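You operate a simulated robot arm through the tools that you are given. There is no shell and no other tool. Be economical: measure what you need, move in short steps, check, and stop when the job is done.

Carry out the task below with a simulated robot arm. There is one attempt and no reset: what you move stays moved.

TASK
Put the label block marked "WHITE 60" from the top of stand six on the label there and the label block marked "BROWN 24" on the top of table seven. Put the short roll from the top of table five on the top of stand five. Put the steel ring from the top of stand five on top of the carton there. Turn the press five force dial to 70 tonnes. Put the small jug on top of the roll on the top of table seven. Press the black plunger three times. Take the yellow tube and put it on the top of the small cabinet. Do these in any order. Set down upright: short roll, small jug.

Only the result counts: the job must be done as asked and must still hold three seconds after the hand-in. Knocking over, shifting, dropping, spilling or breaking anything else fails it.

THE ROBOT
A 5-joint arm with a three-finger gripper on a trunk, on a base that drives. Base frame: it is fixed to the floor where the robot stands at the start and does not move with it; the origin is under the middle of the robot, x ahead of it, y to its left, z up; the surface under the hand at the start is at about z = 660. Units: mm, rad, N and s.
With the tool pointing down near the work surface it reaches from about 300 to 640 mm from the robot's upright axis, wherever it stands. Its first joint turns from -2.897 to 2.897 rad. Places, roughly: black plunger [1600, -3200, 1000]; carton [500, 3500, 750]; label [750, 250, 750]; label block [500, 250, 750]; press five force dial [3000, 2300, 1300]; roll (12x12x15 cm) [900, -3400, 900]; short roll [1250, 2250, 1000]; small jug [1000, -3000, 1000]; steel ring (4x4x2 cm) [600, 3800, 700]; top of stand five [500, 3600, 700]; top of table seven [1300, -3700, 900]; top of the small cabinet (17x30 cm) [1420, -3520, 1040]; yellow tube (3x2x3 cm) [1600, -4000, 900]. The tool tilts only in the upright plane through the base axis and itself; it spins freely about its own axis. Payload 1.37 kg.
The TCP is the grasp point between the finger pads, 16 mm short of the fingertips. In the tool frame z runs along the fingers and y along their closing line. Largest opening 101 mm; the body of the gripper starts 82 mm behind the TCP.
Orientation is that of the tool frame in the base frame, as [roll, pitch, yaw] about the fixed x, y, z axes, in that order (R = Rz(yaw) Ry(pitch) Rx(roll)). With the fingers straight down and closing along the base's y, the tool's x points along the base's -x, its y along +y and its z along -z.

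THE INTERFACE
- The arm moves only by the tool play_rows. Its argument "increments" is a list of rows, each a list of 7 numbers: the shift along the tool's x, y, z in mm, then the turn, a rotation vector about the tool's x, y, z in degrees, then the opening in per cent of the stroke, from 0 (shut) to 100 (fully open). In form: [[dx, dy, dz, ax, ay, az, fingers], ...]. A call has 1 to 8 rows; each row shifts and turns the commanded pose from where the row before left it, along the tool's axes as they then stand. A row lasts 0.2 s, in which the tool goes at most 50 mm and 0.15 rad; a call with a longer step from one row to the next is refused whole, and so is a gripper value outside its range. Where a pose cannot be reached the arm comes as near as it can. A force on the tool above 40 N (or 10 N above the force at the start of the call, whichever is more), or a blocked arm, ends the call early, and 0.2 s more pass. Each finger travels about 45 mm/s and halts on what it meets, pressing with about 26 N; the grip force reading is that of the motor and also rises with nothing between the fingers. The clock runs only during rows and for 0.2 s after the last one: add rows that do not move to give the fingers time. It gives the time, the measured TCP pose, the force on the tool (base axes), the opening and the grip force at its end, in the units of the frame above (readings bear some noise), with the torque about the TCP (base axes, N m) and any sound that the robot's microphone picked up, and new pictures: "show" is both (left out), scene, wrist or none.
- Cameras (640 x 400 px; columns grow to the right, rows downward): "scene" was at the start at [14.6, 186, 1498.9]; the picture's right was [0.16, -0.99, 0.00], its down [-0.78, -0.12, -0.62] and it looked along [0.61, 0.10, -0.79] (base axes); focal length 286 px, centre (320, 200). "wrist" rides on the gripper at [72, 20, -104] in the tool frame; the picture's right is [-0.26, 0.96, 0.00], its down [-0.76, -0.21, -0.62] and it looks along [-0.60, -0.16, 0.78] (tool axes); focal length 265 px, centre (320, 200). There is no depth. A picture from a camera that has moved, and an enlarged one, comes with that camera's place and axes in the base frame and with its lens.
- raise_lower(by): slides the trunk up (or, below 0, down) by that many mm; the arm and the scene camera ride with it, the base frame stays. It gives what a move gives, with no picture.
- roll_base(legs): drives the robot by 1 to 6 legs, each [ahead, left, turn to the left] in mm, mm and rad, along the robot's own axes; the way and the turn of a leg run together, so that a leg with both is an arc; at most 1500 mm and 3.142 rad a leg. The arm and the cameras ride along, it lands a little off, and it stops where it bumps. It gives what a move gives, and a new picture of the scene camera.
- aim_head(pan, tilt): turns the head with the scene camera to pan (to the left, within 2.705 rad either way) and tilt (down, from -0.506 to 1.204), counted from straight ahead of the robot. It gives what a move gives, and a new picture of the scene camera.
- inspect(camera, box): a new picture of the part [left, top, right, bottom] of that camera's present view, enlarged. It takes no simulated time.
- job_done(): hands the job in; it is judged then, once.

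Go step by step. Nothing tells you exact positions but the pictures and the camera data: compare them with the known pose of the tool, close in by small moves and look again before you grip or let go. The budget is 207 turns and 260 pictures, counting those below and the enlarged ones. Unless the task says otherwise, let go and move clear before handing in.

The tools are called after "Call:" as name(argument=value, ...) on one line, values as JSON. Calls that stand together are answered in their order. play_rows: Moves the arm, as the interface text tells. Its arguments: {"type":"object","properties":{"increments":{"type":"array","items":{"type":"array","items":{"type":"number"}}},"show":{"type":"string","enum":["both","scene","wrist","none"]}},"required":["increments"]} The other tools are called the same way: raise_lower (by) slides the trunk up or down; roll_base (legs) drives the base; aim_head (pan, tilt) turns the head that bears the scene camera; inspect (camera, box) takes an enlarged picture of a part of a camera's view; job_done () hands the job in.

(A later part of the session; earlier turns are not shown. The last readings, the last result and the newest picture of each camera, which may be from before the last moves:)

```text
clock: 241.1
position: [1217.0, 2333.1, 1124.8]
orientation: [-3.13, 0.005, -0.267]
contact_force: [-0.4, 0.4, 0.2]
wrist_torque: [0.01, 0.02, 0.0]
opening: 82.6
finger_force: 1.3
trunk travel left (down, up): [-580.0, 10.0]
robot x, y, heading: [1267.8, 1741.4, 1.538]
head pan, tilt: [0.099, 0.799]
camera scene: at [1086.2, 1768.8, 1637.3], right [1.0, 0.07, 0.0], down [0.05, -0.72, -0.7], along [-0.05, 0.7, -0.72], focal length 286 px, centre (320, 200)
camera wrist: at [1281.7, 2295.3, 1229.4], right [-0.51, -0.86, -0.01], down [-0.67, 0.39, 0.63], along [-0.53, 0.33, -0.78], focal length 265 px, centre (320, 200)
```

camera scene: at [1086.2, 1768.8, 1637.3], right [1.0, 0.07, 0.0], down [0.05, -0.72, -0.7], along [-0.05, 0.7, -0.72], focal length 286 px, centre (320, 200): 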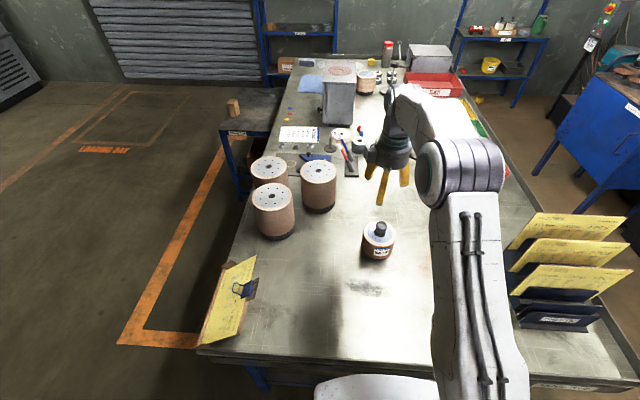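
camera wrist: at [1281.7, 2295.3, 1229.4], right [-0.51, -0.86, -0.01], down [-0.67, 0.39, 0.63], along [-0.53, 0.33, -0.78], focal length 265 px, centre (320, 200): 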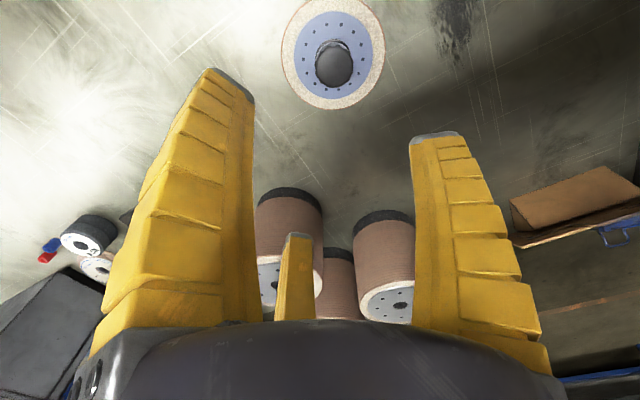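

Knob is at about (1231,2316). Correct and go down.

Call:
play_rows(increments=[[18, 12.7, 20, 0, 0, 0, 65], [0, 0, 40, 0, 0, 0, 65], [0, 0, 40, 0, 0, 0, 65], [0, 0, 20, 0, 0, 0, 65]])

Call:
inspect(camera="scene", box=[320, 180, 440, 280])

```text
clock: 242.1
position: [1228.9, 2318.8, 1005.7]
orientation: [-3.13, 0.004, -0.266]
contact_force: [-0.6, -0.5, -0.1]
wrist_torque: [0.01, 0.0, 0.01]
opening: 68.4
finger_force: 2.2
trunk travel left (down, up): [-580.0, 10.0]
robot x, y, heading: [1268.2, 1743.6, 1.537]
head pan, tilt: [0.099, 0.799]
camera scene: at [1085.8, 1769.3, 1637.3], right [1.0, 0.07, 0.0], down [0.05, -0.72, -0.7], along [-0.05, 0.7, -0.72], focal length 286 px, centre (320, 200)
camera wrist: at [1293.0, 2280.9, 1109.1], right [-0.51, -0.86, -0.01], down [-0.67, 0.39, 0.63], along [-0.53, 0.33, -0.78], focal length 265 px, centre (320, 200)
```

scene: 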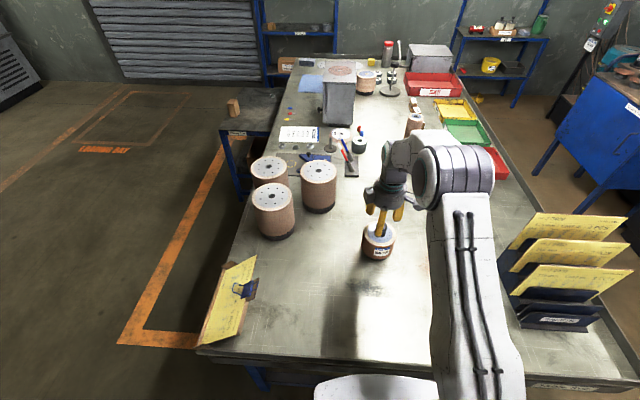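
wrist: 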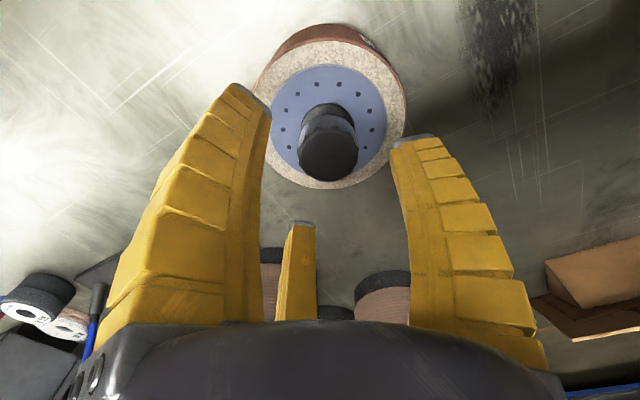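

```text
4.00 times, centred on (380, 230) of scene
camera zoom: at [1085.8, 1769.3, 1637.3], right [1.0, 0.07, 0.0], down [0.05, -0.72, -0.7], along [-0.05, 0.7, -0.72], focal length 1143 px, centre (80, 80)
```

zoom: 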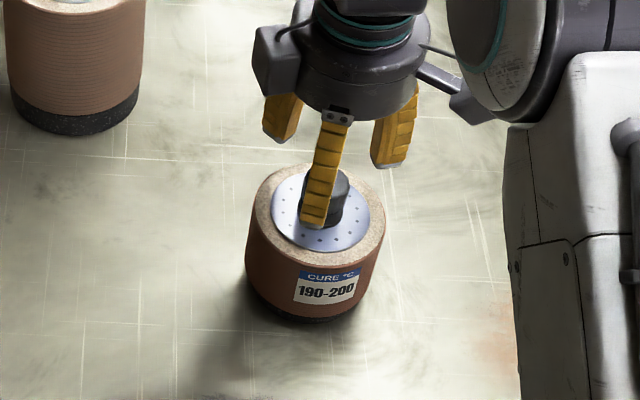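

Aligned. Descend around the knob and close.

Call:
play_rows(increments=[[0, 2, 30, 0, 0, 0, 65], [0, 0, 15, 0, 0, 0, 65], [0, 0, 6, 0, 0, 0, 65], [0, 0, 0, 0, 0, 0, 40], [0, 0, 0, 0, 0, 0, 25], [0, 0, 0, 0, 0, 0, 15], [0, 0, 0, 0, 0, 0, 15]])

```text
clock: 242.9
position: [1227.6, 2319.9, 965.7]
orientation: [-3.111, 0.01, -0.267]
contact_force: [-1.1, -9.5, 29.8]
wrist_torque: [-0.54, 0.08, 0.05]
opening: 47.5
finger_force: 9.7
trunk travel left (down, up): [-580.0, 10.0]
robot x, y, heading: [1268.1, 1747.0, 1.535]
head pan, tilt: [0.099, 0.799]
stopped in row 3: the force on the tool passed its limit at 47 N (the readings are from after the stop); the commanded pose is now the measured one
camera scene: at [1085.8, 1764.8, 1637.6], right [1.0, 0.07, 0.0], down [0.05, -0.71, -0.7], along [-0.05, 0.7, -0.72], focal length 286 px, centre (320, 200)
camera wrist: at [1292.3, 2280.5, 1069.0], right [-0.51, -0.86, -0.03], down [-0.67, 0.38, 0.63], along [-0.54, 0.34, -0.77], focal length 265 px, centre (320, 200)
```

scene: 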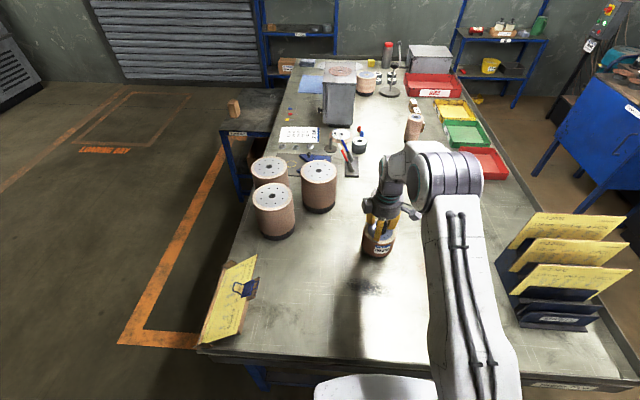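
wrist: 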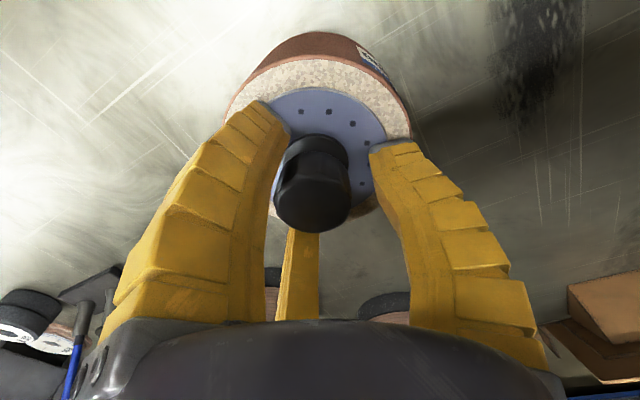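

Fingertips met the roll's top plate (z≈949). Ease up 4 mm and close on the knob.

Call:
play_rows(increments=[[0, 0, -5, 0, 0, 0, 55], [0, 0, 0, 0, 0, 0, 40], [0, 0, 0, 0, 0, 0, 25], [0, 0, 0, 0, 0, 0, 15], [0, 0, 0, 0, 0, 0, 15], [0, 0, 0, 0, 0, 0, 15]], show="wrist")

Call:
inspect(camera="scene", box=[320, 180, 440, 280])

```text
clock: 244.3
position: [1228.5, 2321.5, 965.7]
orientation: [-3.116, 0.008, -0.268]
contact_force: [0.4, -0.2, 1.2]
wrist_torque: [-0.01, 0.02, 0.04]
opening: 28.0
finger_force: 25.9
trunk travel left (down, up): [-580.0, 10.0]
robot x, y, heading: [1270.3, 1745.6, 1.536]
head pan, tilt: [0.099, 0.799]
camera wrist: at [1292.8, 2282.4, 1069.3], right [-0.51, -0.86, -0.02], down [-0.67, 0.38, 0.63], along [-0.54, 0.34, -0.77], focal length 265 px, centre (320, 200)
```

wrist: 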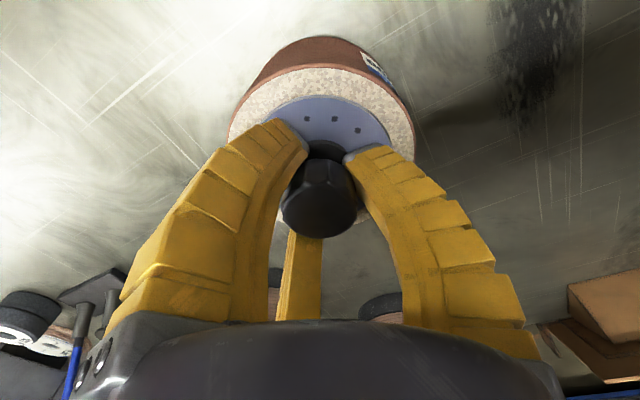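

```text
4.00 times, centred on (380, 230) of scene
camera zoom: at [1085.9, 1769.2, 1637.1], right [1.0, 0.07, 0.0], down [0.05, -0.72, -0.7], along [-0.05, 0.7, -0.72], focal length 1143 px, centre (80, 80)
```

zoom: 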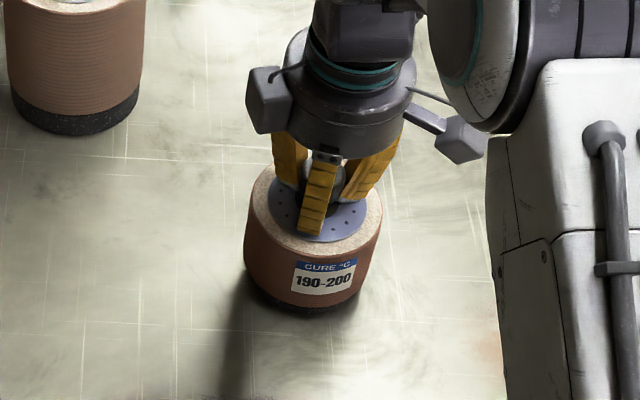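

Gripped under the knob at 28 mm. Lift and check the weight.

Call:
play_rows(increments=[[0, 0, -10, 0, 0, 0, 15], [0, 0, -20, 0, 0, 0, 15], [0, 0, -35, 0, 0, 0, 15], [0, 0, -35, 0, 0, 0, 15], [0, 0, -35, 0, 0, 0, 15], [0, 0, -35, 0, 0, 0, 15]])

```text
clock: 245.7
position: [1230.5, 2318.1, 1138.0]
orientation: [-3.117, 0.009, -0.267]
contact_force: [0.3, 0.4, -5.8]
wrist_torque: [0.01, -0.01, 0.03]
opening: 27.8
finger_force: 26.5
trunk travel left (down, up): [-580.0, 10.0]
robot x, y, heading: [1264.4, 1745.2, 1.534]
head pan, tilt: [0.099, 0.799]
camera scene: at [1085.8, 1768.9, 1637.2], right [1.0, 0.07, 0.0], down [0.05, -0.72, -0.7], along [-0.05, 0.7, -0.72], focal length 286 px, centre (320, 200)
camera wrist: at [1294.8, 2279.0, 1240.8], right [-0.51, -0.86, -0.02], down [-0.67, 0.38, 0.63], along [-0.54, 0.34, -0.77], focal length 265 px, centre (320, 200)
```

scene: 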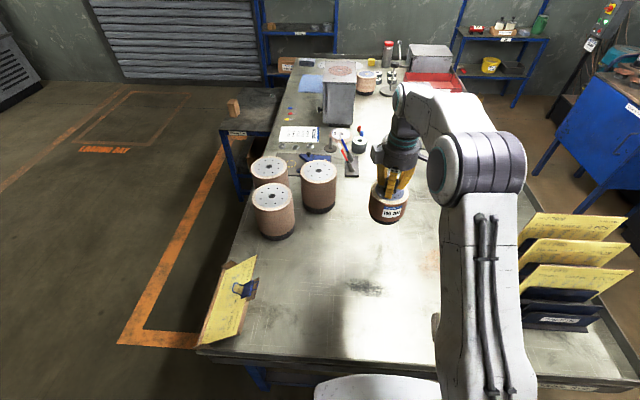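
wrist: 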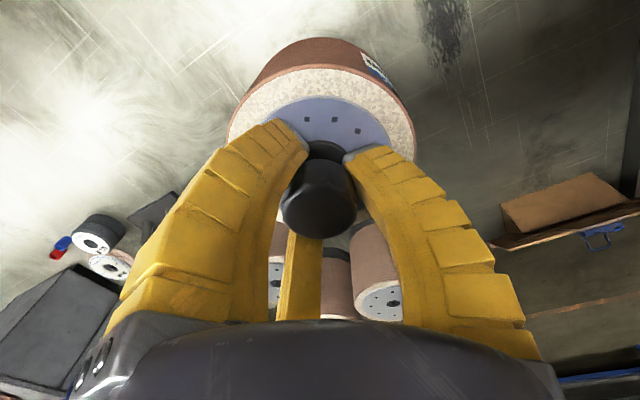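

Weight ~6 N, secure. Back off, retract, and drive round to the aisle side of stand five.

Call:
roll_base(legs=[[-350, 0, 0]])

Call:
play_rows(increments=[[12, 38, 0, 0, 0, 0, 15], [12, 38, 0, 0, 0, 0, 15], [12, 38, 0, 0, 0, 0, 15], [12, 38, 0, 0, 0, 0, 15]], show="none")

Call:
roll_base(legs=[[0, 1300, 0.035], [1500, 0, 0], [400, 0, 0]])

Call:
aim_head(pan=-0.7, tilt=0.7)

```text
clock: 248.0
position: [1218.1, 1966.1, 1136.8]
orientation: [-3.116, 0.008, -0.264]
contact_force: [-0.5, -0.4, -6.3]
wrist_torque: [0.01, -0.01, -0.01]
opening: 27.7
finger_force: 25.7
trunk travel left (down, up): [-580.0, 10.0]
robot x, y, heading: [1256.3, 1390.8, 1.54]
head pan, tilt: [0.099, 0.799]
camera scene: at [1074.7, 1416.0, 1637.2], right [1.0, 0.07, 0.0], down [0.05, -0.72, -0.7], along [-0.05, 0.7, -0.72], focal length 286 px, centre (320, 200)
```

scene: 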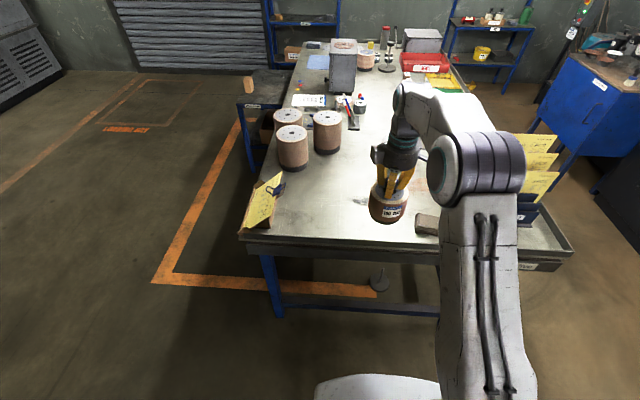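

```text
clock: 249.0
position: [1224.5, 1804.1, 1134.0]
orientation: [-3.117, 0.008, -0.266]
contact_force: [0.6, -0.9, -6.9]
wrist_torque: [0.01, -0.01, -0.01]
opening: 27.7
finger_force: 26.0
trunk travel left (down, up): [-580.0, 10.0]
robot x, y, heading: [1258.4, 1390.5, 1.543]
head pan, tilt: [0.099, 0.799]
```

```text
clock: 264.8
position: [-102.9, 3731.5, 1133.6]
orientation: [-3.119, 0.009, -0.239]
contact_force: [-0.5, 1.0, -5.7]
wrist_torque: [-0.01, 0.02, 0.01]
opening: 27.6
finger_force: 26.1
trunk travel left (down, up): [-580.0, 10.0]
robot x, y, heading: [-59.0, 3317.5, 1.569]
head pan, tilt: [0.099, 0.799]
camera scene: at [-241.9, 3337.7, 1637.2], right [1.0, 0.1, 0.0], down [0.07, -0.71, -0.7], along [-0.07, 0.69, -0.72], focal length 286 px, centre (320, 200)
```

scene: 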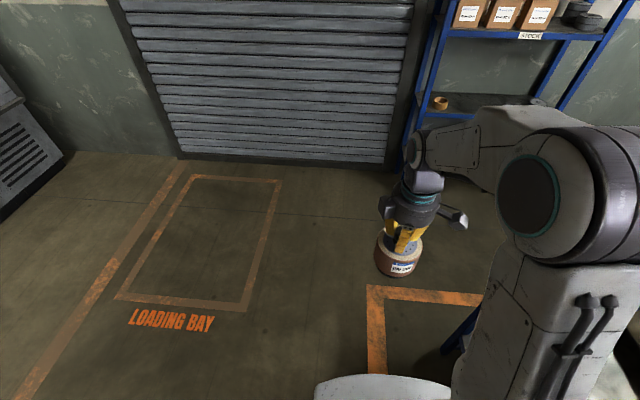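

```text
clock: 265.9
position: [-102.7, 3730.4, 1133.7]
orientation: [-3.118, 0.009, -0.237]
contact_force: [-0.2, 0.5, -5.6]
wrist_torque: [-0.01, 0.01, 0.0]
opening: 27.4
finger_force: 25.8
trunk travel left (down, up): [-580.0, 10.0]
robot x, y, heading: [-58.5, 3319.6, 1.568]
head pan, tilt: [-0.7, 0.7]
camera scene: at [-179.3, 3321.4, 1645.5], right [0.76, -0.65, 0.0], down [-0.42, -0.49, -0.76], along [0.49, 0.58, -0.64], focal length 286 px, centre (320, 200)
```

scene: 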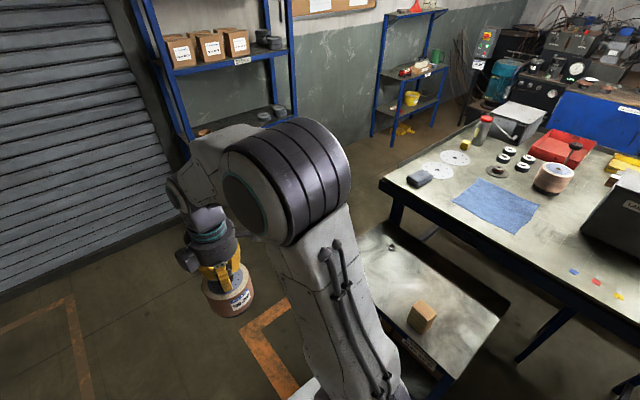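

Stand five shows the ring at ~(602,3750) and carton at ~(402,3476); I'll set the roll at about (600,3490). Face the stand.

Call:
roll_base(legs=[[290, 0, 0], [0, 0, -1.57], [120, 0, 0]])

Call:
aim_head(pan=0.1, tilt=0.9)

```text
clock: 272.5
position: [477.3, 3645.8, 1133.2]
orientation: [-3.119, 0.009, -1.813]
contact_force: [1.1, 0.0, -6.1]
wrist_torque: [0.02, 0.04, -0.02]
opening: 27.3
finger_force: 26.0
trunk travel left (down, up): [-580.0, 10.0]
robot x, y, heading: [62.8, 3604.3, -0.008]
head pan, tilt: [-0.7, 0.7]
camera scene: at [71.8, 3722.9, 1645.5], right [-0.65, -0.76, 0.0], down [-0.49, 0.42, -0.76], along [0.58, -0.5, -0.65], focal length 286 px, centre (320, 200)
```

scene: 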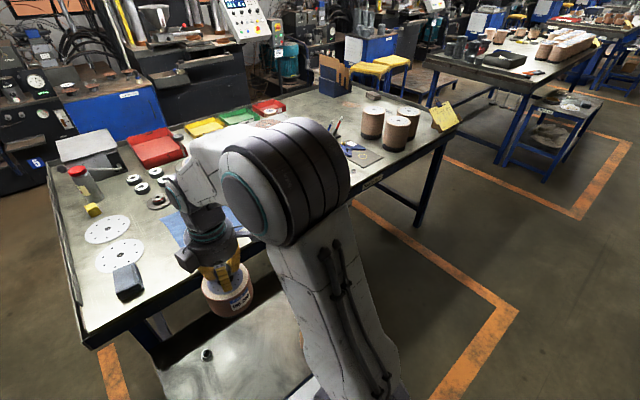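

```text
clock: 273.7
position: [477.5, 3644.6, 1134.4]
orientation: [-3.117, 0.009, -1.813]
contact_force: [-0.8, -0.6, -6.1]
wrist_torque: [0.02, -0.01, -0.03]
opening: 27.2
finger_force: 26.5
trunk travel left (down, up): [-580.0, 10.0]
robot x, y, heading: [62.8, 3606.2, -0.0]
head pan, tilt: [0.099, 0.901]
camera scene: at [80.6, 3784.9, 1629.3], right [0.09, -1.0, 0.0], down [-0.78, -0.07, -0.62], along [0.62, 0.06, -0.78], focal length 286 px, centre (320, 200)
```

scene: 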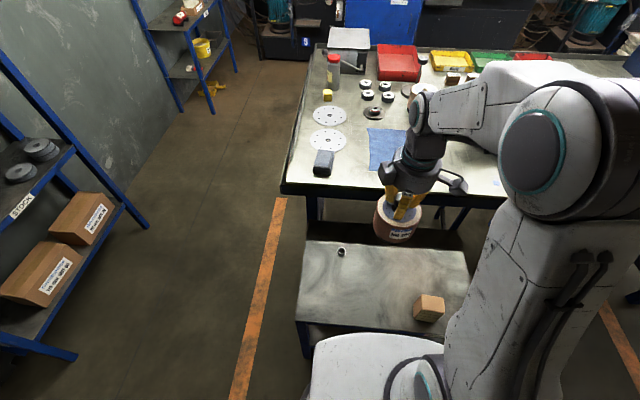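

Move the roll above (590,3510), then lower the trunk.

Call:
play_rows(increments=[[25.9, -35.4, 0, 0, 0, 0, 15], [25.9, -35.4, 0, 0, 0, 0, 15], [25.9, -35.4, 0, 0, 0, 0, 15], [25.9, -35.4, 0, 0, 0, 0, 15]], show="none")

Call:
raise_lower(by=-230)

Call:
play_rows(increments=[[0, 0, 30, 0, 0, 0, 15], [0, 0, 30, 0, 0, 0, 15]])

```text
clock: 274.7
position: [590.1, 3506.9, 1137.9]
orientation: [-3.118, 0.002, -1.813]
contact_force: [0.2, -1.6, -6.2]
wrist_torque: [0.04, 0.01, 0.0]
opening: 27.3
finger_force: 26.1
trunk travel left (down, up): [-580.0, 10.0]
robot x, y, heading: [65.1, 3602.0, -0.007]
head pan, tilt: [0.099, 0.901]
```

```text
clock: 277.1
position: [589.9, 3511.1, 906.8]
orientation: [-3.117, 0.001, -1.814]
contact_force: [0.1, 0.0, -5.6]
wrist_torque: [0.03, -0.01, -0.03]
opening: 27.3
finger_force: 25.5
trunk travel left (down, up): [-350.0, 240.0]
robot x, y, heading: [62.5, 3605.6, -0.005]
head pan, tilt: [0.099, 0.901]
```

```text
clock: 277.7
position: [591.9, 3511.1, 847.1]
orientation: [-3.117, 0.003, -1.812]
contact_force: [0.0, 0.0, -6.0]
wrist_torque: [0.01, 0.01, 0.02]
opening: 27.4
finger_force: 25.9
trunk travel left (down, up): [-350.0, 240.0]
robot x, y, heading: [65.1, 3604.4, -0.007]
head pan, tilt: [0.099, 0.901]
camera scene: at [81.0, 3784.8, 1399.4], right [0.09, -1.0, 0.0], down [-0.78, -0.07, -0.62], along [0.62, 0.06, -0.78], focal length 286 px, centre (320, 200)
camera wrist: at [552.6, 3449.0, 950.7], right [-0.87, 0.49, -0.02], down [0.37, 0.69, 0.63], along [0.32, 0.54, -0.78], focal length 265 px, centre (320, 200)
```

scene: 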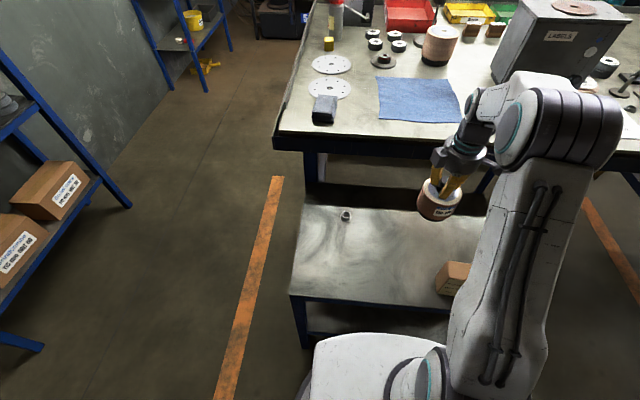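
wrist: 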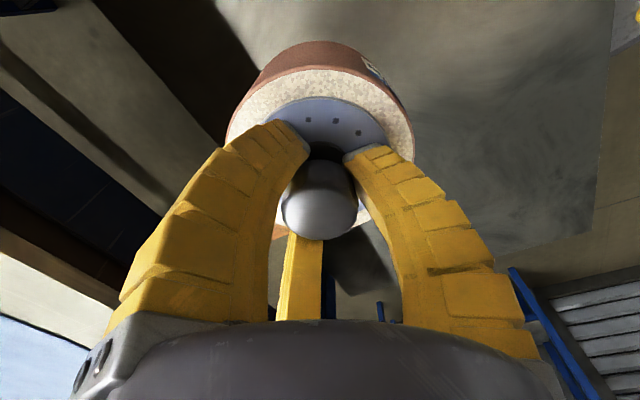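

Call:
play_rows(increments=[[0, 0, 30, 0, 0, 0, 15], [0, 0, 30, 0, 0, 0, 15], [0, 0, 12, 0, 0, 0, 15], [0, 0, 3, 0, 0, 0, 15], [0, 0, 2, 0, 0, 0, 15], [0, 0, 2, 0, 0, 0, 15]])

```text
clock: 279.1
position: [592.4, 3509.6, 767.7]
orientation: [-3.118, 0.001, -1.814]
contact_force: [1.3, 0.0, -6.3]
wrist_torque: [0.02, 0.02, 0.01]
opening: 27.3
finger_force: 25.6
trunk travel left (down, up): [-350.0, 240.0]
robot x, y, heading: [63.1, 3602.9, -0.01]
head pan, tilt: [0.099, 0.901]
camera scene: at [80.7, 3784.8, 1399.3], right [0.09, -1.0, 0.0], down [-0.78, -0.07, -0.62], along [0.62, 0.06, -0.78], focal length 286 px, centre (320, 200)
camera wrist: at [554.1, 3446.7, 872.2], right [-0.87, 0.49, -0.02], down [0.37, 0.69, 0.63], along [0.32, 0.54, -0.78], focal length 265 px, centre (320, 200)
```

scene: 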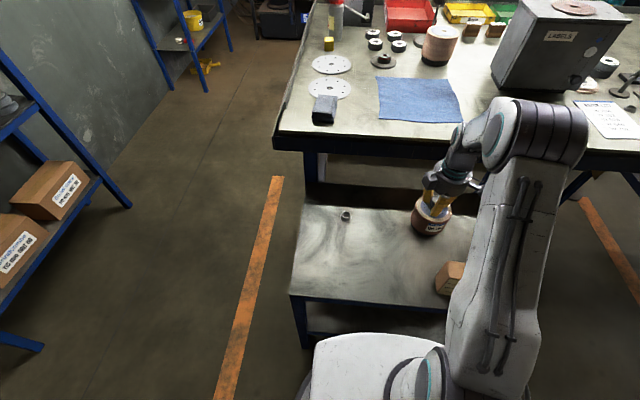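
wrist: 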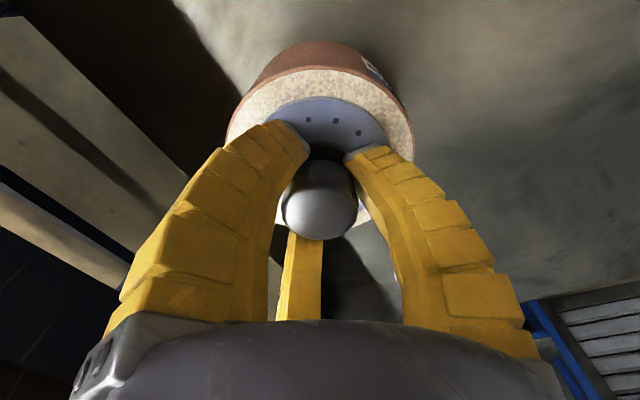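

Continue in 2 mm steps until the weight comes off.

Call:
play_rows(increments=[[0, 0, 2, 0, 0, 0, 15], [0, 0, 2, 0, 0, 0, 15], [0, 0, 0, 0, 0, 0, 15]], show="none")

```text
clock: 279.9
position: [593.6, 3509.5, 765.6]
orientation: [-3.115, 0.001, -1.812]
contact_force: [0.6, -0.9, 2.5]
wrist_torque: [0.1, 0.3, 0.02]
opening: 27.4
finger_force: 25.8
trunk travel left (down, up): [-350.0, 240.0]
robot x, y, heading: [63.8, 3602.9, -0.005]
head pan, tilt: [0.099, 0.901]
```

Down. Release and rise clear of the knob.

Call:
play_rows(increments=[[0, 0, -0.5, 0, 0, 0, 30], [0, 0, 0, 0, 0, 0, 50], [0, 0, 0, 0, 0, 0, 65], [0, 0, 0, 0, 0, 0, 65], [0, 0, -25, 0, 0, 0, 65], [0, 0, -40, 0, 0, 0, 65], [0, 0, -40, 0, 0, 0, 65], [0, 0, -30, 0, 0, 0, 65]])

```text
clock: 281.7
position: [592.2, 3510.6, 900.8]
orientation: [-3.116, 0.002, -1.812]
contact_force: [0.6, 0.1, 0.0]
wrist_torque: [0.0, -0.03, 0.02]
opening: 68.7
finger_force: 2.3
trunk travel left (down, up): [-350.0, 240.0]
robot x, y, heading: [66.7, 3601.4, -0.008]
head pan, tilt: [0.099, 0.901]
camera scene: at [80.0, 3785.0, 1399.3], right [0.09, -1.0, 0.0], down [-0.78, -0.07, -0.62], along [0.62, 0.06, -0.78], focal length 286 px, centre (320, 200)
camera wrist: at [552.3, 3448.2, 1005.5], right [-0.87, 0.49, -0.02], down [0.37, 0.69, 0.63], along [0.32, 0.54, -0.78], focal length 265 px, centre (320, 200)
```

scene: 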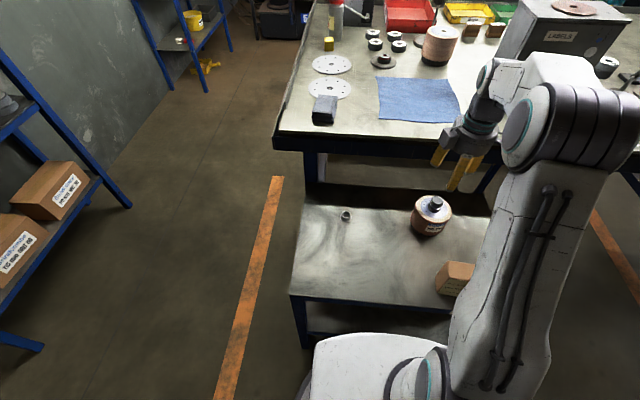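
wrist: 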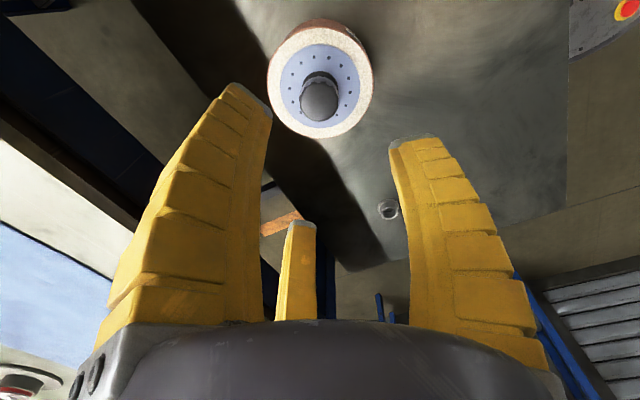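

Roll is upright on stand five. Now the ring at ~(604,3754).

Call:
play_rows(increments=[[-47.8, 9.3, 0, 0, 0, 0, 65], [-47.8, 9.3, 0, 0, 0, 0, 65], [-47.8, 9.3, 0, 0, 0, 0, 65], [-47.8, 9.3, 0, 0, 0, 0, 65], [-47.8, 9.3, 0, 0, 0, 0, 65], [0, 0, 45, 0, 0, 0, 65], [0, 0, 45, 0, 0, 0, 65], [0, 0, 40, 0, 0, 0, 65]])

Call:
inspect(camera="scene", box=[290, 180, 490, 310])

```text
clock: 283.5
position: [605.5, 3757.2, 767.4]
orientation: [-3.121, 0.012, -1.814]
contact_force: [0.0, -0.7, 0.3]
wrist_torque: [-0.02, 0.01, -0.01]
opening: 68.8
finger_force: 2.7
trunk travel left (down, up): [-350.0, 240.0]
robot x, y, heading: [65.3, 3603.0, -0.009]
head pan, tilt: [0.099, 0.901]
camera scene: at [80.3, 3785.0, 1399.4], right [0.09, -1.0, 0.0], down [-0.78, -0.07, -0.62], along [0.62, 0.06, -0.78], focal length 286 px, centre (320, 200)
camera wrist: at [567.1, 3692.6, 870.8], right [-0.87, 0.49, -0.02], down [0.37, 0.68, 0.63], along [0.32, 0.55, -0.77], focal length 265 px, centre (320, 200)
```

scene: 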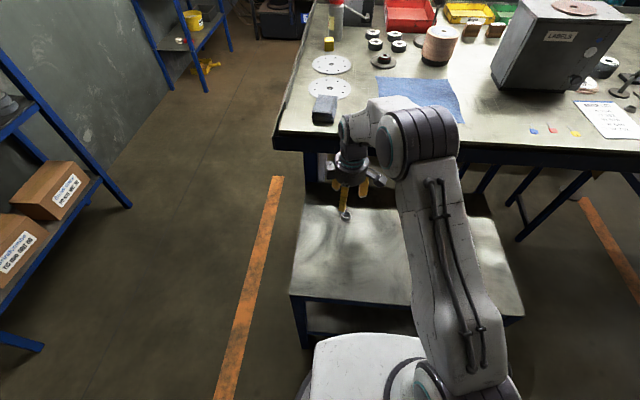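
wrist: 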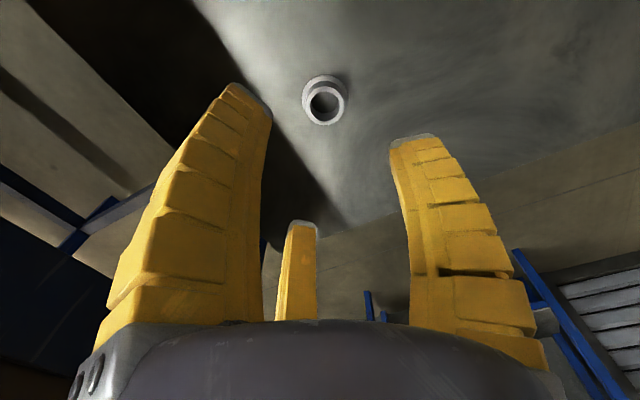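

```text
3.08 times, centred on (390, 245) of scene
camera zoom: at [80.3, 3785.0, 1399.4], right [0.09, -1.0, 0.0], down [-0.78, -0.07, -0.62], along [0.62, 0.06, -0.78], focal length 880 px, centre (105, 62)
```

zoom: 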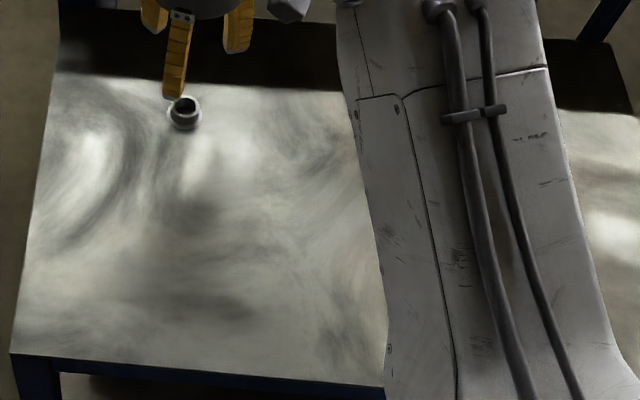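

Call:
play_rows(increments=[[6.3, 4.6, 35, 0, 0, 0, 65], [0, 0, 30, 0, 0, 0, 65], [0, 0, 15, 0, 0, 0, 65], [0, 0, 6, 0, 0, 0, 65]], show="wrist")

```text
clock: 284.5
position: [601.4, 3748.0, 682.8]
orientation: [-3.121, 0.011, -1.813]
contact_force: [-0.2, 0.2, -0.5]
wrist_torque: [0.0, 0.0, -0.01]
opening: 68.5
finger_force: 1.9
trunk travel left (down, up): [-350.0, 240.0]
robot x, y, heading: [62.1, 3605.0, -0.005]
head pan, tilt: [0.099, 0.901]
camera wrist: at [563.0, 3684.3, 785.7], right [-0.87, 0.49, -0.02], down [0.37, 0.68, 0.63], along [0.32, 0.55, -0.77], focal length 265 px, centre (320, 200)
```

wrist: 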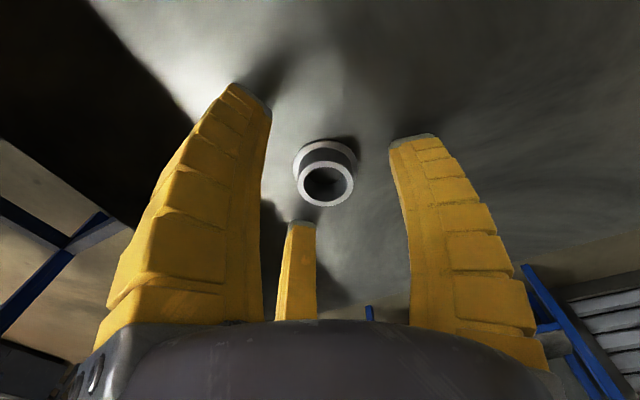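

Call:
play_rows(increments=[[0, 0, 3, 0, 0, 0, 50], [0, 0, 0, 0, 0, 0, 30], [0, 0, 0, 0, 0, 0, 15], [0, 0, 0, 0, 0, 0, 10], [0, 0, 0, 0, 0, 0, 10]], show="wrist")

```text
clock: 285.7
position: [601.6, 3748.8, 681.0]
orientation: [-3.12, 0.015, -1.813]
contact_force: [-2.6, 2.9, 7.0]
wrist_torque: [-0.01, 0.0, 0.0]
opening: 24.5
finger_force: 25.7
trunk travel left (down, up): [-350.0, 240.0]
robot x, y, heading: [65.0, 3603.7, -0.007]
head pan, tilt: [0.099, 0.901]
camera wrist: at [563.0, 3685.0, 784.6], right [-0.87, 0.49, -0.02], down [0.37, 0.68, 0.63], along [0.32, 0.55, -0.77], focal length 265 px, centre (320, 200)
```

wrist: 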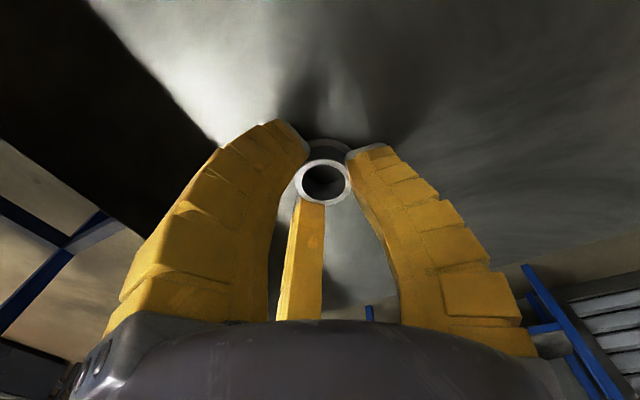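

Ring gripped at its neck. Lift, and locate the carton.

Call:
play_rows(increments=[[0, 0, -25, 0, 0, 0, 10], [0, 0, -45, 0, 0, 0, 10], [0, 0, -45, 0, 0, 0, 10], [0, 0, -45, 0, 0, 0, 10], [46, -5, 0, 0, 0, 0, 10], [46, 20, 0, 0, 0, 0, 10]])

Call:
inspect(camera="scene", box=[400, 230, 520, 320])

```text
refused: row 6 steps farther than a row can; nothing moved
```

```text
4.44 times, centred on (460, 275) of scene
camera zoom: at [79.3, 3785.1, 1399.5], right [0.09, -1.0, 0.0], down [-0.78, -0.07, -0.62], along [0.62, 0.06, -0.78], focal length 1270 px, centre (-302, -133)
```

zoom: 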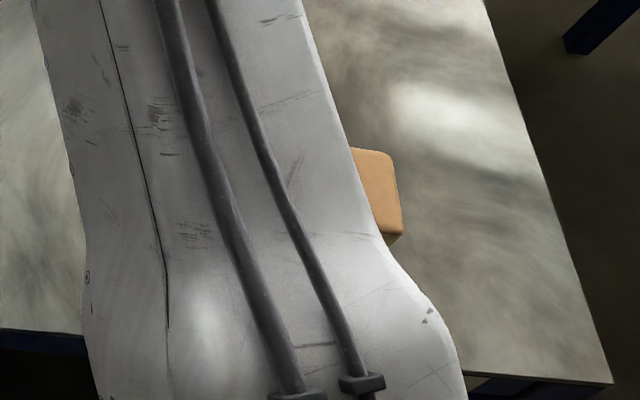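

Call:
play_rows(increments=[[0, 0, -30, 0, 0, 0, 10], [0, 0, -45, 0, 0, 0, 10], [0, 0, -45, 0, 0, 0, 10], [0, 0, -45, 0, 0, 0, 10], [37, 26, 0, 0, 0, 0, 10], [37, 26, 0, 0, 0, 0, 10], [37, 26, 0, 0, 0, 0, 10], [37, 26, 0, 0, 0, 0, 10]], show="none")

Call:
aim_head(pan=-0.5, tilt=1.1)

Call:
play_rows(increments=[[37, 26, 0, 0, 0, 0, 10]], show="wrist")

```text
clock: 287.5
position: [461.7, 3630.9, 843.0]
orientation: [-3.116, 0.008, -1.814]
contact_force: [0.6, 0.1, -0.8]
wrist_torque: [0.02, 0.0, -0.01]
opening: 21.9
finger_force: 25.9
trunk travel left (down, up): [-350.0, 240.0]
robot x, y, heading: [63.3, 3601.9, -0.007]
head pan, tilt: [0.099, 0.901]
```

```text
clock: 288.5
position: [463.3, 3630.9, 842.7]
orientation: [-3.119, 0.007, -1.813]
contact_force: [0.1, 0.2, -0.8]
wrist_torque: [-0.01, 0.03, 0.02]
opening: 21.7
finger_force: 26.3
trunk travel left (down, up): [-350.0, 240.0]
robot x, y, heading: [64.4, 3603.4, -0.007]
head pan, tilt: [-0.499, 1.1]
camera scene: at [60.2, 3747.4, 1385.5], right [-0.48, -0.87, 0.0], down [-0.78, 0.43, -0.45], along [0.4, -0.22, -0.89], focal length 286 px, centre (320, 200)
```

scene: 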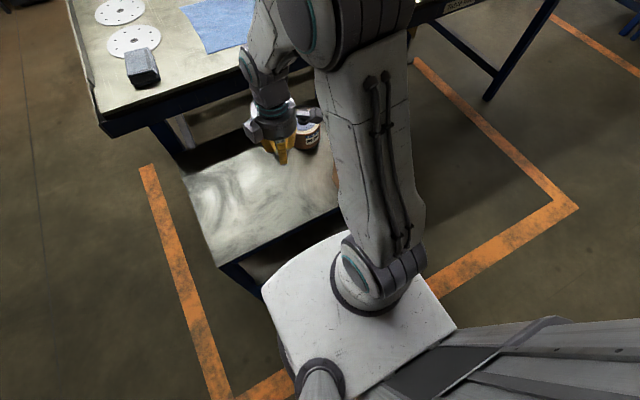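

```text
clock: 288.9
position: [429.4, 3600.1, 841.7]
orientation: [-3.117, 0.005, -1.812]
contact_force: [-0.3, 1.2, -0.3]
wrist_torque: [0.0, -0.03, -0.01]
opening: 21.8
finger_force: 25.9
trunk travel left (down, up): [-350.0, 240.0]
robot x, y, heading: [64.3, 3602.5, -0.002]
head pan, tilt: [-0.499, 1.1]
camera wrist: at [390.1, 3536.8, 945.6], right [-0.87, 0.49, -0.02], down [0.37, 0.68, 0.63], along [0.32, 0.54, -0.78], focal length 265 px, centre (320, 200)
```

wrist: 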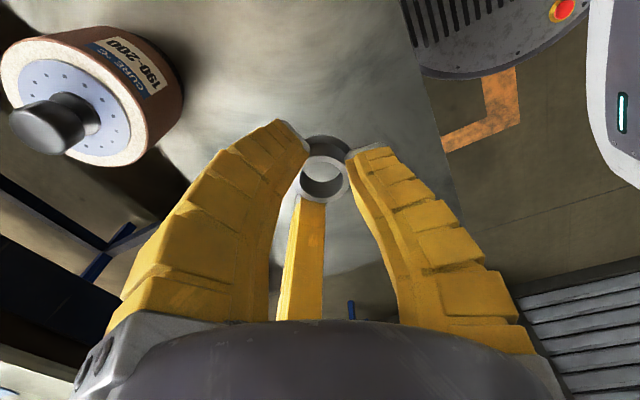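

Call:
play_rows(increments=[[36.8, -3.9, 0, 0, 0, 0, 10], [36.8, -3.9, 0, 0, 0, 0, 10], [36.8, -3.9, 0, 0, 0, 0, 10], [0, 0, 0, 0, 0, 0, 10]])

```text
clock: 289.9
position: [410.4, 3488.5, 842.1]
orientation: [-3.116, -0.003, -1.813]
contact_force: [-0.6, 0.3, 0.1]
wrist_torque: [0.01, -0.01, 0.0]
opening: 21.5
finger_force: 26.3
trunk travel left (down, up): [-350.0, 240.0]
robot x, y, heading: [65.4, 3600.8, -0.009]
head pan, tilt: [-0.499, 1.1]
camera scene: at [60.1, 3747.2, 1385.5], right [-0.49, -0.87, 0.0], down [-0.78, 0.43, -0.45], along [0.4, -0.22, -0.89], focal length 286 px, centre (320, 200)
camera wrist: at [372.3, 3426.8, 945.9], right [-0.87, 0.49, -0.02], down [0.37, 0.69, 0.62], along [0.32, 0.54, -0.78], focal length 265 px, centre (320, 200)
```

scene: 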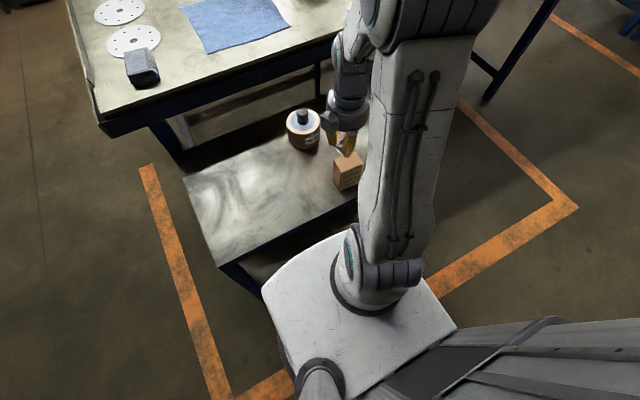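
wrist: 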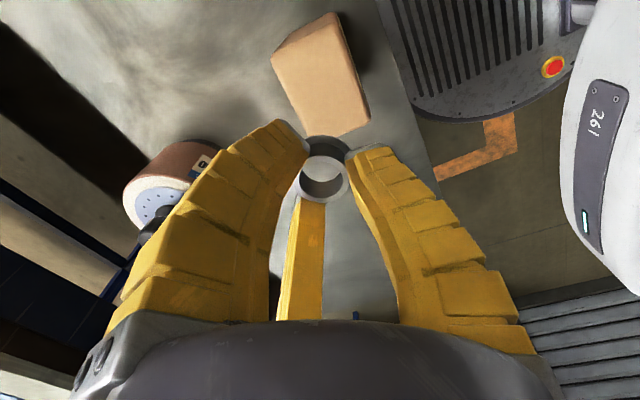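

Call:
inspect(camera="wrist", box=[250, 0, 410, 200])

Call:
inspect(camera="scene", box=[280, 90, 400, 200])

```text
2.00 times, centred on (330, 100) of wrist
camera zoom: at [372.3, 3426.8, 945.9], right [-0.87, 0.49, -0.02], down [0.37, 0.69, 0.62], along [0.32, 0.54, -0.78], focal length 531 px, centre (300, 400)
```

zoom: 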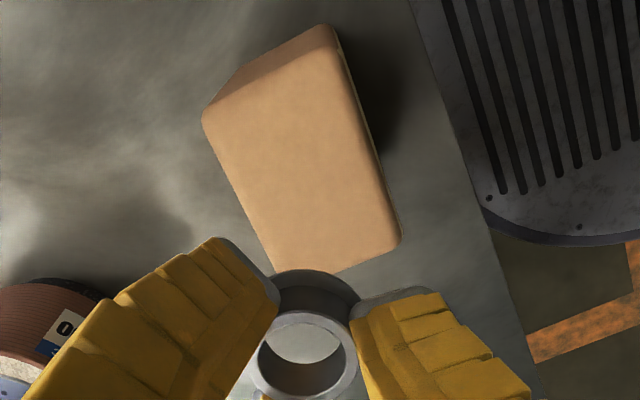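

```text
3.64 times, centred on (340, 145) of scene
camera zoom: at [60.1, 3747.2, 1385.5], right [-0.49, -0.87, 0.0], down [-0.78, 0.43, -0.45], along [0.4, -0.22, -0.89], focal length 1039 px, centre (247, 400)
```

zoom: 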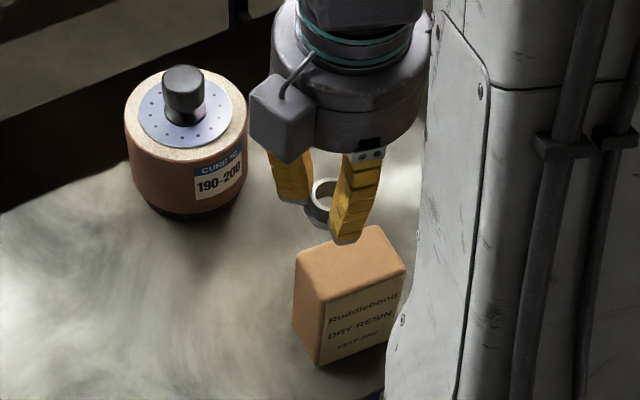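

The carton's top centre is about (402,3472) at z≈758. Shift and lower.

Call:
play_rows(increments=[[18, 4.2, 15, 0, 0, 0, 10], [0, 0, 20, 0, 0, 0, 10], [0, 0, 10, 0, 0, 0, 10], [0, 0, 0, 0, 0, 0, 10]], show="none")

Call:
inspect(camera="wrist", box=[250, 0, 410, 200])

Call:
inspect(camera="scene", box=[280, 90, 400, 200])

```text
clock: 290.9
position: [403.6, 3473.8, 796.2]
orientation: [-3.12, -0.004, -1.814]
contact_force: [0.5, 0.4, -0.4]
wrist_torque: [-0.01, -0.02, -0.01]
opening: 22.0
finger_force: 26.2
trunk travel left (down, up): [-350.0, 240.0]
robot x, y, heading: [61.6, 3603.8, -0.009]
head pan, tilt: [-0.499, 1.1]
```

```text
2.00 times, centred on (330, 100) of wrist
camera zoom: at [365.0, 3411.0, 900.1], right [-0.87, 0.49, -0.02], down [0.37, 0.69, 0.62], along [0.32, 0.53, -0.78], focal length 531 px, centre (300, 400)
```

zoom: 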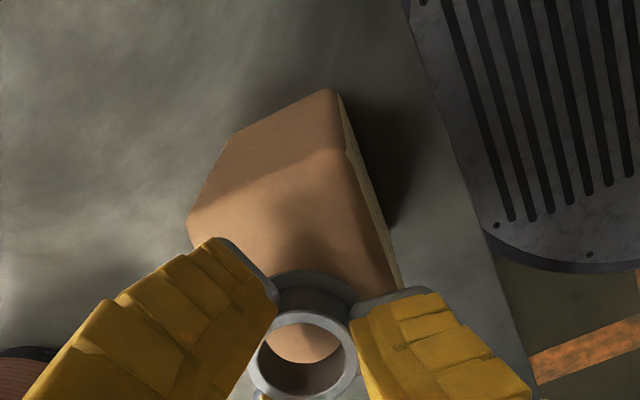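

```text
3.64 times, centred on (340, 145) of scene
camera zoom: at [60.2, 3747.3, 1385.5], right [-0.49, -0.87, 0.0], down [-0.78, 0.43, -0.45], along [0.4, -0.22, -0.89], focal length 1039 px, centre (247, 400)
```

zoom: 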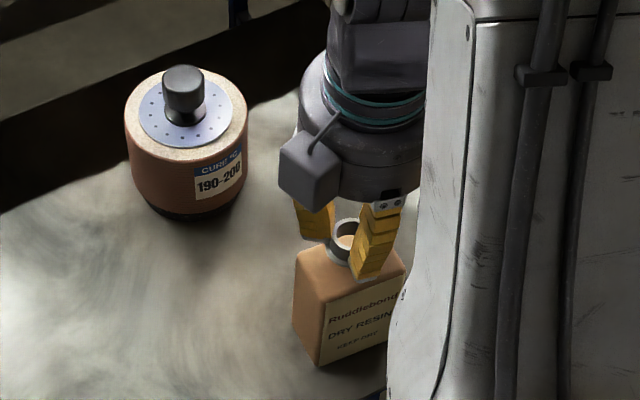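

Top face spans x≈375–420, y≈3441–3502, so centre is (398,3472). Shift 5 mm and lower in fine steps.

Call:
play_rows(increments=[[2.2, 4.6, 6, 0, 0, 0, 10], [0, 0, 4, 0, 0, 0, 10], [0, 0, 2, 0, 0, 0, 10], [0, 0, 2, 0, 0, 0, 10], [0, 0, 0, 0, 0, 0, 10]], show="none")

Call:
inspect(camera="scene", box=[310, 130, 400, 200])

```text
clock: 292.1
position: [400.5, 3472.6, 782.9]
orientation: [-3.119, -0.006, -1.813]
contact_force: [-0.6, 0.6, 0.2]
wrist_torque: [0.01, -0.01, 0.0]
opening: 21.5
finger_force: 26.4
trunk travel left (down, up): [-350.0, 240.0]
robot x, y, heading: [64.7, 3602.9, -0.011]
head pan, tilt: [-0.499, 1.1]
```

```text
5.71 times, centred on (355, 165) of scene
camera zoom: at [60.2, 3747.3, 1385.5], right [-0.49, -0.87, 0.0], down [-0.78, 0.43, -0.45], along [0.4, -0.22, -0.89], focal length 1633 px, centre (120, 400)
```

zoom: 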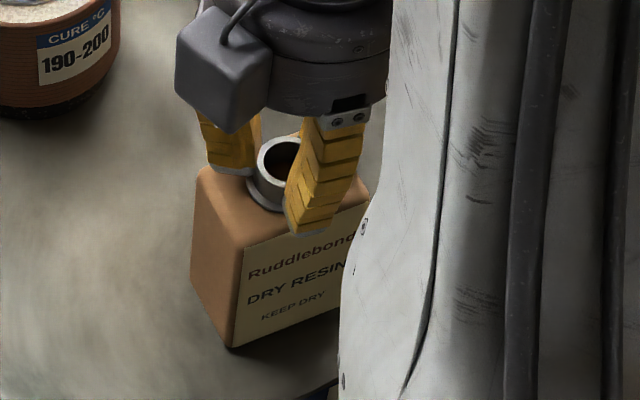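

Call:
play_rows(increments=[[0, 0, 2, 0, 0, 0, 10], [0, 0, 2, 0, 0, 0, 10], [0, 0, 0, 0, 0, 0, 10]], show="none")

```text
clock: 292.9
position: [399.9, 3471.5, 779.2]
orientation: [-3.116, -0.006, -1.815]
contact_force: [2.1, 4.4, 16.0]
wrist_torque: [0.1, -0.06, 0.05]
opening: 25.7
finger_force: 26.0
trunk travel left (down, up): [-350.0, 240.0]
robot x, y, heading: [62.2, 3601.6, -0.009]
head pan, tilt: [-0.499, 1.1]
```

Contact. Ease up 1.5 mm, open, and rise.

Call:
play_rows(increments=[[0, 0, -1.5, 0, 0, 0, 10], [0, 0, 0, 0, 0, 0, 25], [0, 0, 0, 0, 0, 0, 45], [0, 0, 0, 0, 0, 0, 60], [0, 0, 0, 0, 0, 0, 60], [0, 0, -25, 0, 0, 0, 60], [0, 0, -45, 0, 0, 0, 60], [0, 0, -45, 0, 0, 0, 60]], show="wrist")

Call:
inspect(camera="scene", box=[280, 90, 400, 200])

```text
clock: 294.7
position: [395.3, 3473.2, 896.5]
orientation: [-3.12, -0.005, -1.815]
contact_force: [-0.1, -0.2, 0.1]
wrist_torque: [0.02, 0.0, 0.0]
opening: 63.8
finger_force: 3.2
trunk travel left (down, up): [-350.0, 240.0]
robot x, y, heading: [63.5, 3602.5, -0.009]
head pan, tilt: [-0.499, 1.1]
camera wrist: at [356.8, 3410.7, 1000.0], right [-0.87, 0.49, -0.02], down [0.37, 0.69, 0.62], along [0.32, 0.53, -0.78], focal length 265 px, centre (320, 200)
```

wrist: 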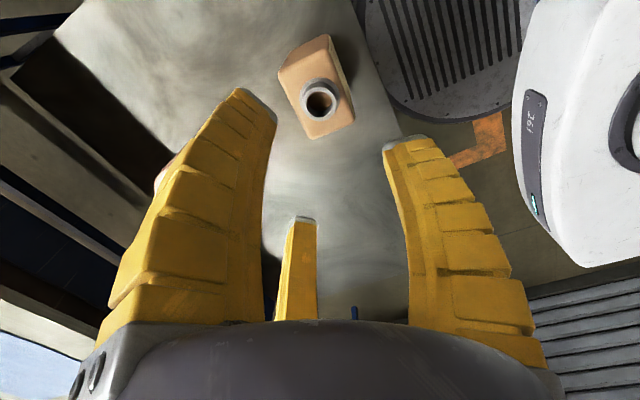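

```text
3.64 times, centred on (340, 145) of scene
camera zoom: at [59.9, 3747.4, 1385.5], right [-0.49, -0.87, 0.0], down [-0.78, 0.43, -0.45], along [0.4, -0.22, -0.89], focal length 1039 px, centre (247, 400)
```

zoom: 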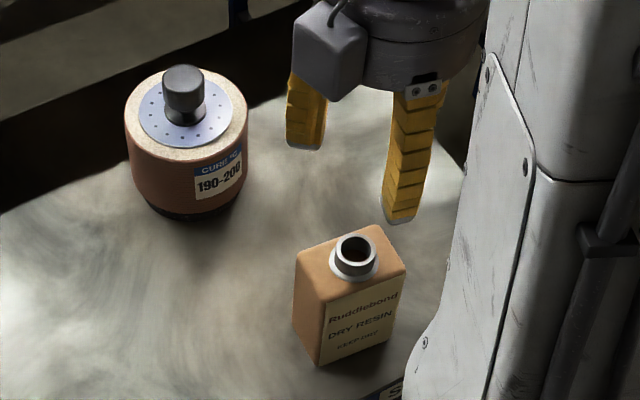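

The ring sits on the carton. Last: the press five force dial. Raise the trunk and drive round south of table five to the press side.

Call:
raise_lower(by=235)

Call:
roll_base(legs=[[-120, 0, 0.01], [0, -1500, 0], [0, -720, 0], [1500, 0, 0], [750, 0, 0]])

Call:
aim_head(pan=0.6, tilt=0.3)

```text
clock: 297.1
position: [396.3, 3472.2, 1129.2]
orientation: [-3.118, -0.004, -1.814]
contact_force: [-0.3, -0.1, -0.8]
wrist_torque: [0.0, 0.0, 0.01]
opening: 64.0
finger_force: 2.5
trunk travel left (down, up): [-585.0, 5.0]
robot x, y, heading: [62.3, 3603.9, -0.009]
head pan, tilt: [-0.499, 1.1]
```

```text
clock: 319.4
position: [2517.9, 1239.6, 1129.7]
orientation: [-3.118, -0.005, -1.836]
contact_force: [0.6, 0.3, -0.3]
wrist_torque: [-0.01, -0.02, 0.03]
opening: 64.1
finger_force: 2.7
trunk travel left (down, up): [-585.0, 5.0]
robot x, y, heading: [2186.6, 1376.3, -0.027]
head pan, tilt: [-0.499, 1.1]
camera scene: at [2187.7, 1521.6, 1620.5], right [-0.5, -0.86, 0.0], down [-0.77, 0.45, -0.45], along [0.39, -0.23, -0.89], focal length 286 px, centre (320, 200)
```

scene: 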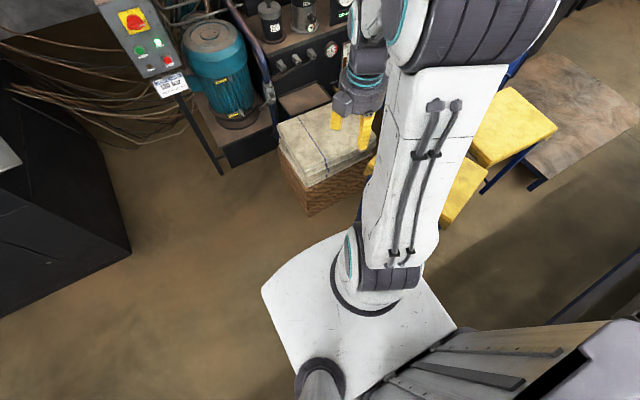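

```text
clock: 320.8
position: [2517.3, 1239.1, 1129.5]
orientation: [-3.119, -0.006, -1.836]
contact_force: [-0.1, -0.8, 0.1]
wrist_torque: [-0.01, -0.01, -0.02]
opening: 63.8
finger_force: 1.9
trunk travel left (down, up): [-585.0, 5.0]
robot x, y, heading: [2190.2, 1374.5, -0.034]
head pan, tilt: [0.6, 0.3]
camera scene: at [2211.3, 1603.8, 1686.6], right [0.54, -0.84, 0.0], down [-0.25, -0.16, -0.96], along [0.8, 0.52, -0.3], focal length 286 px, centre (320, 200)
```

scene: 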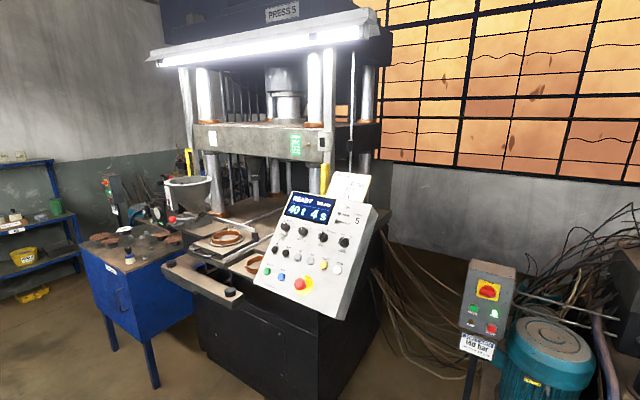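

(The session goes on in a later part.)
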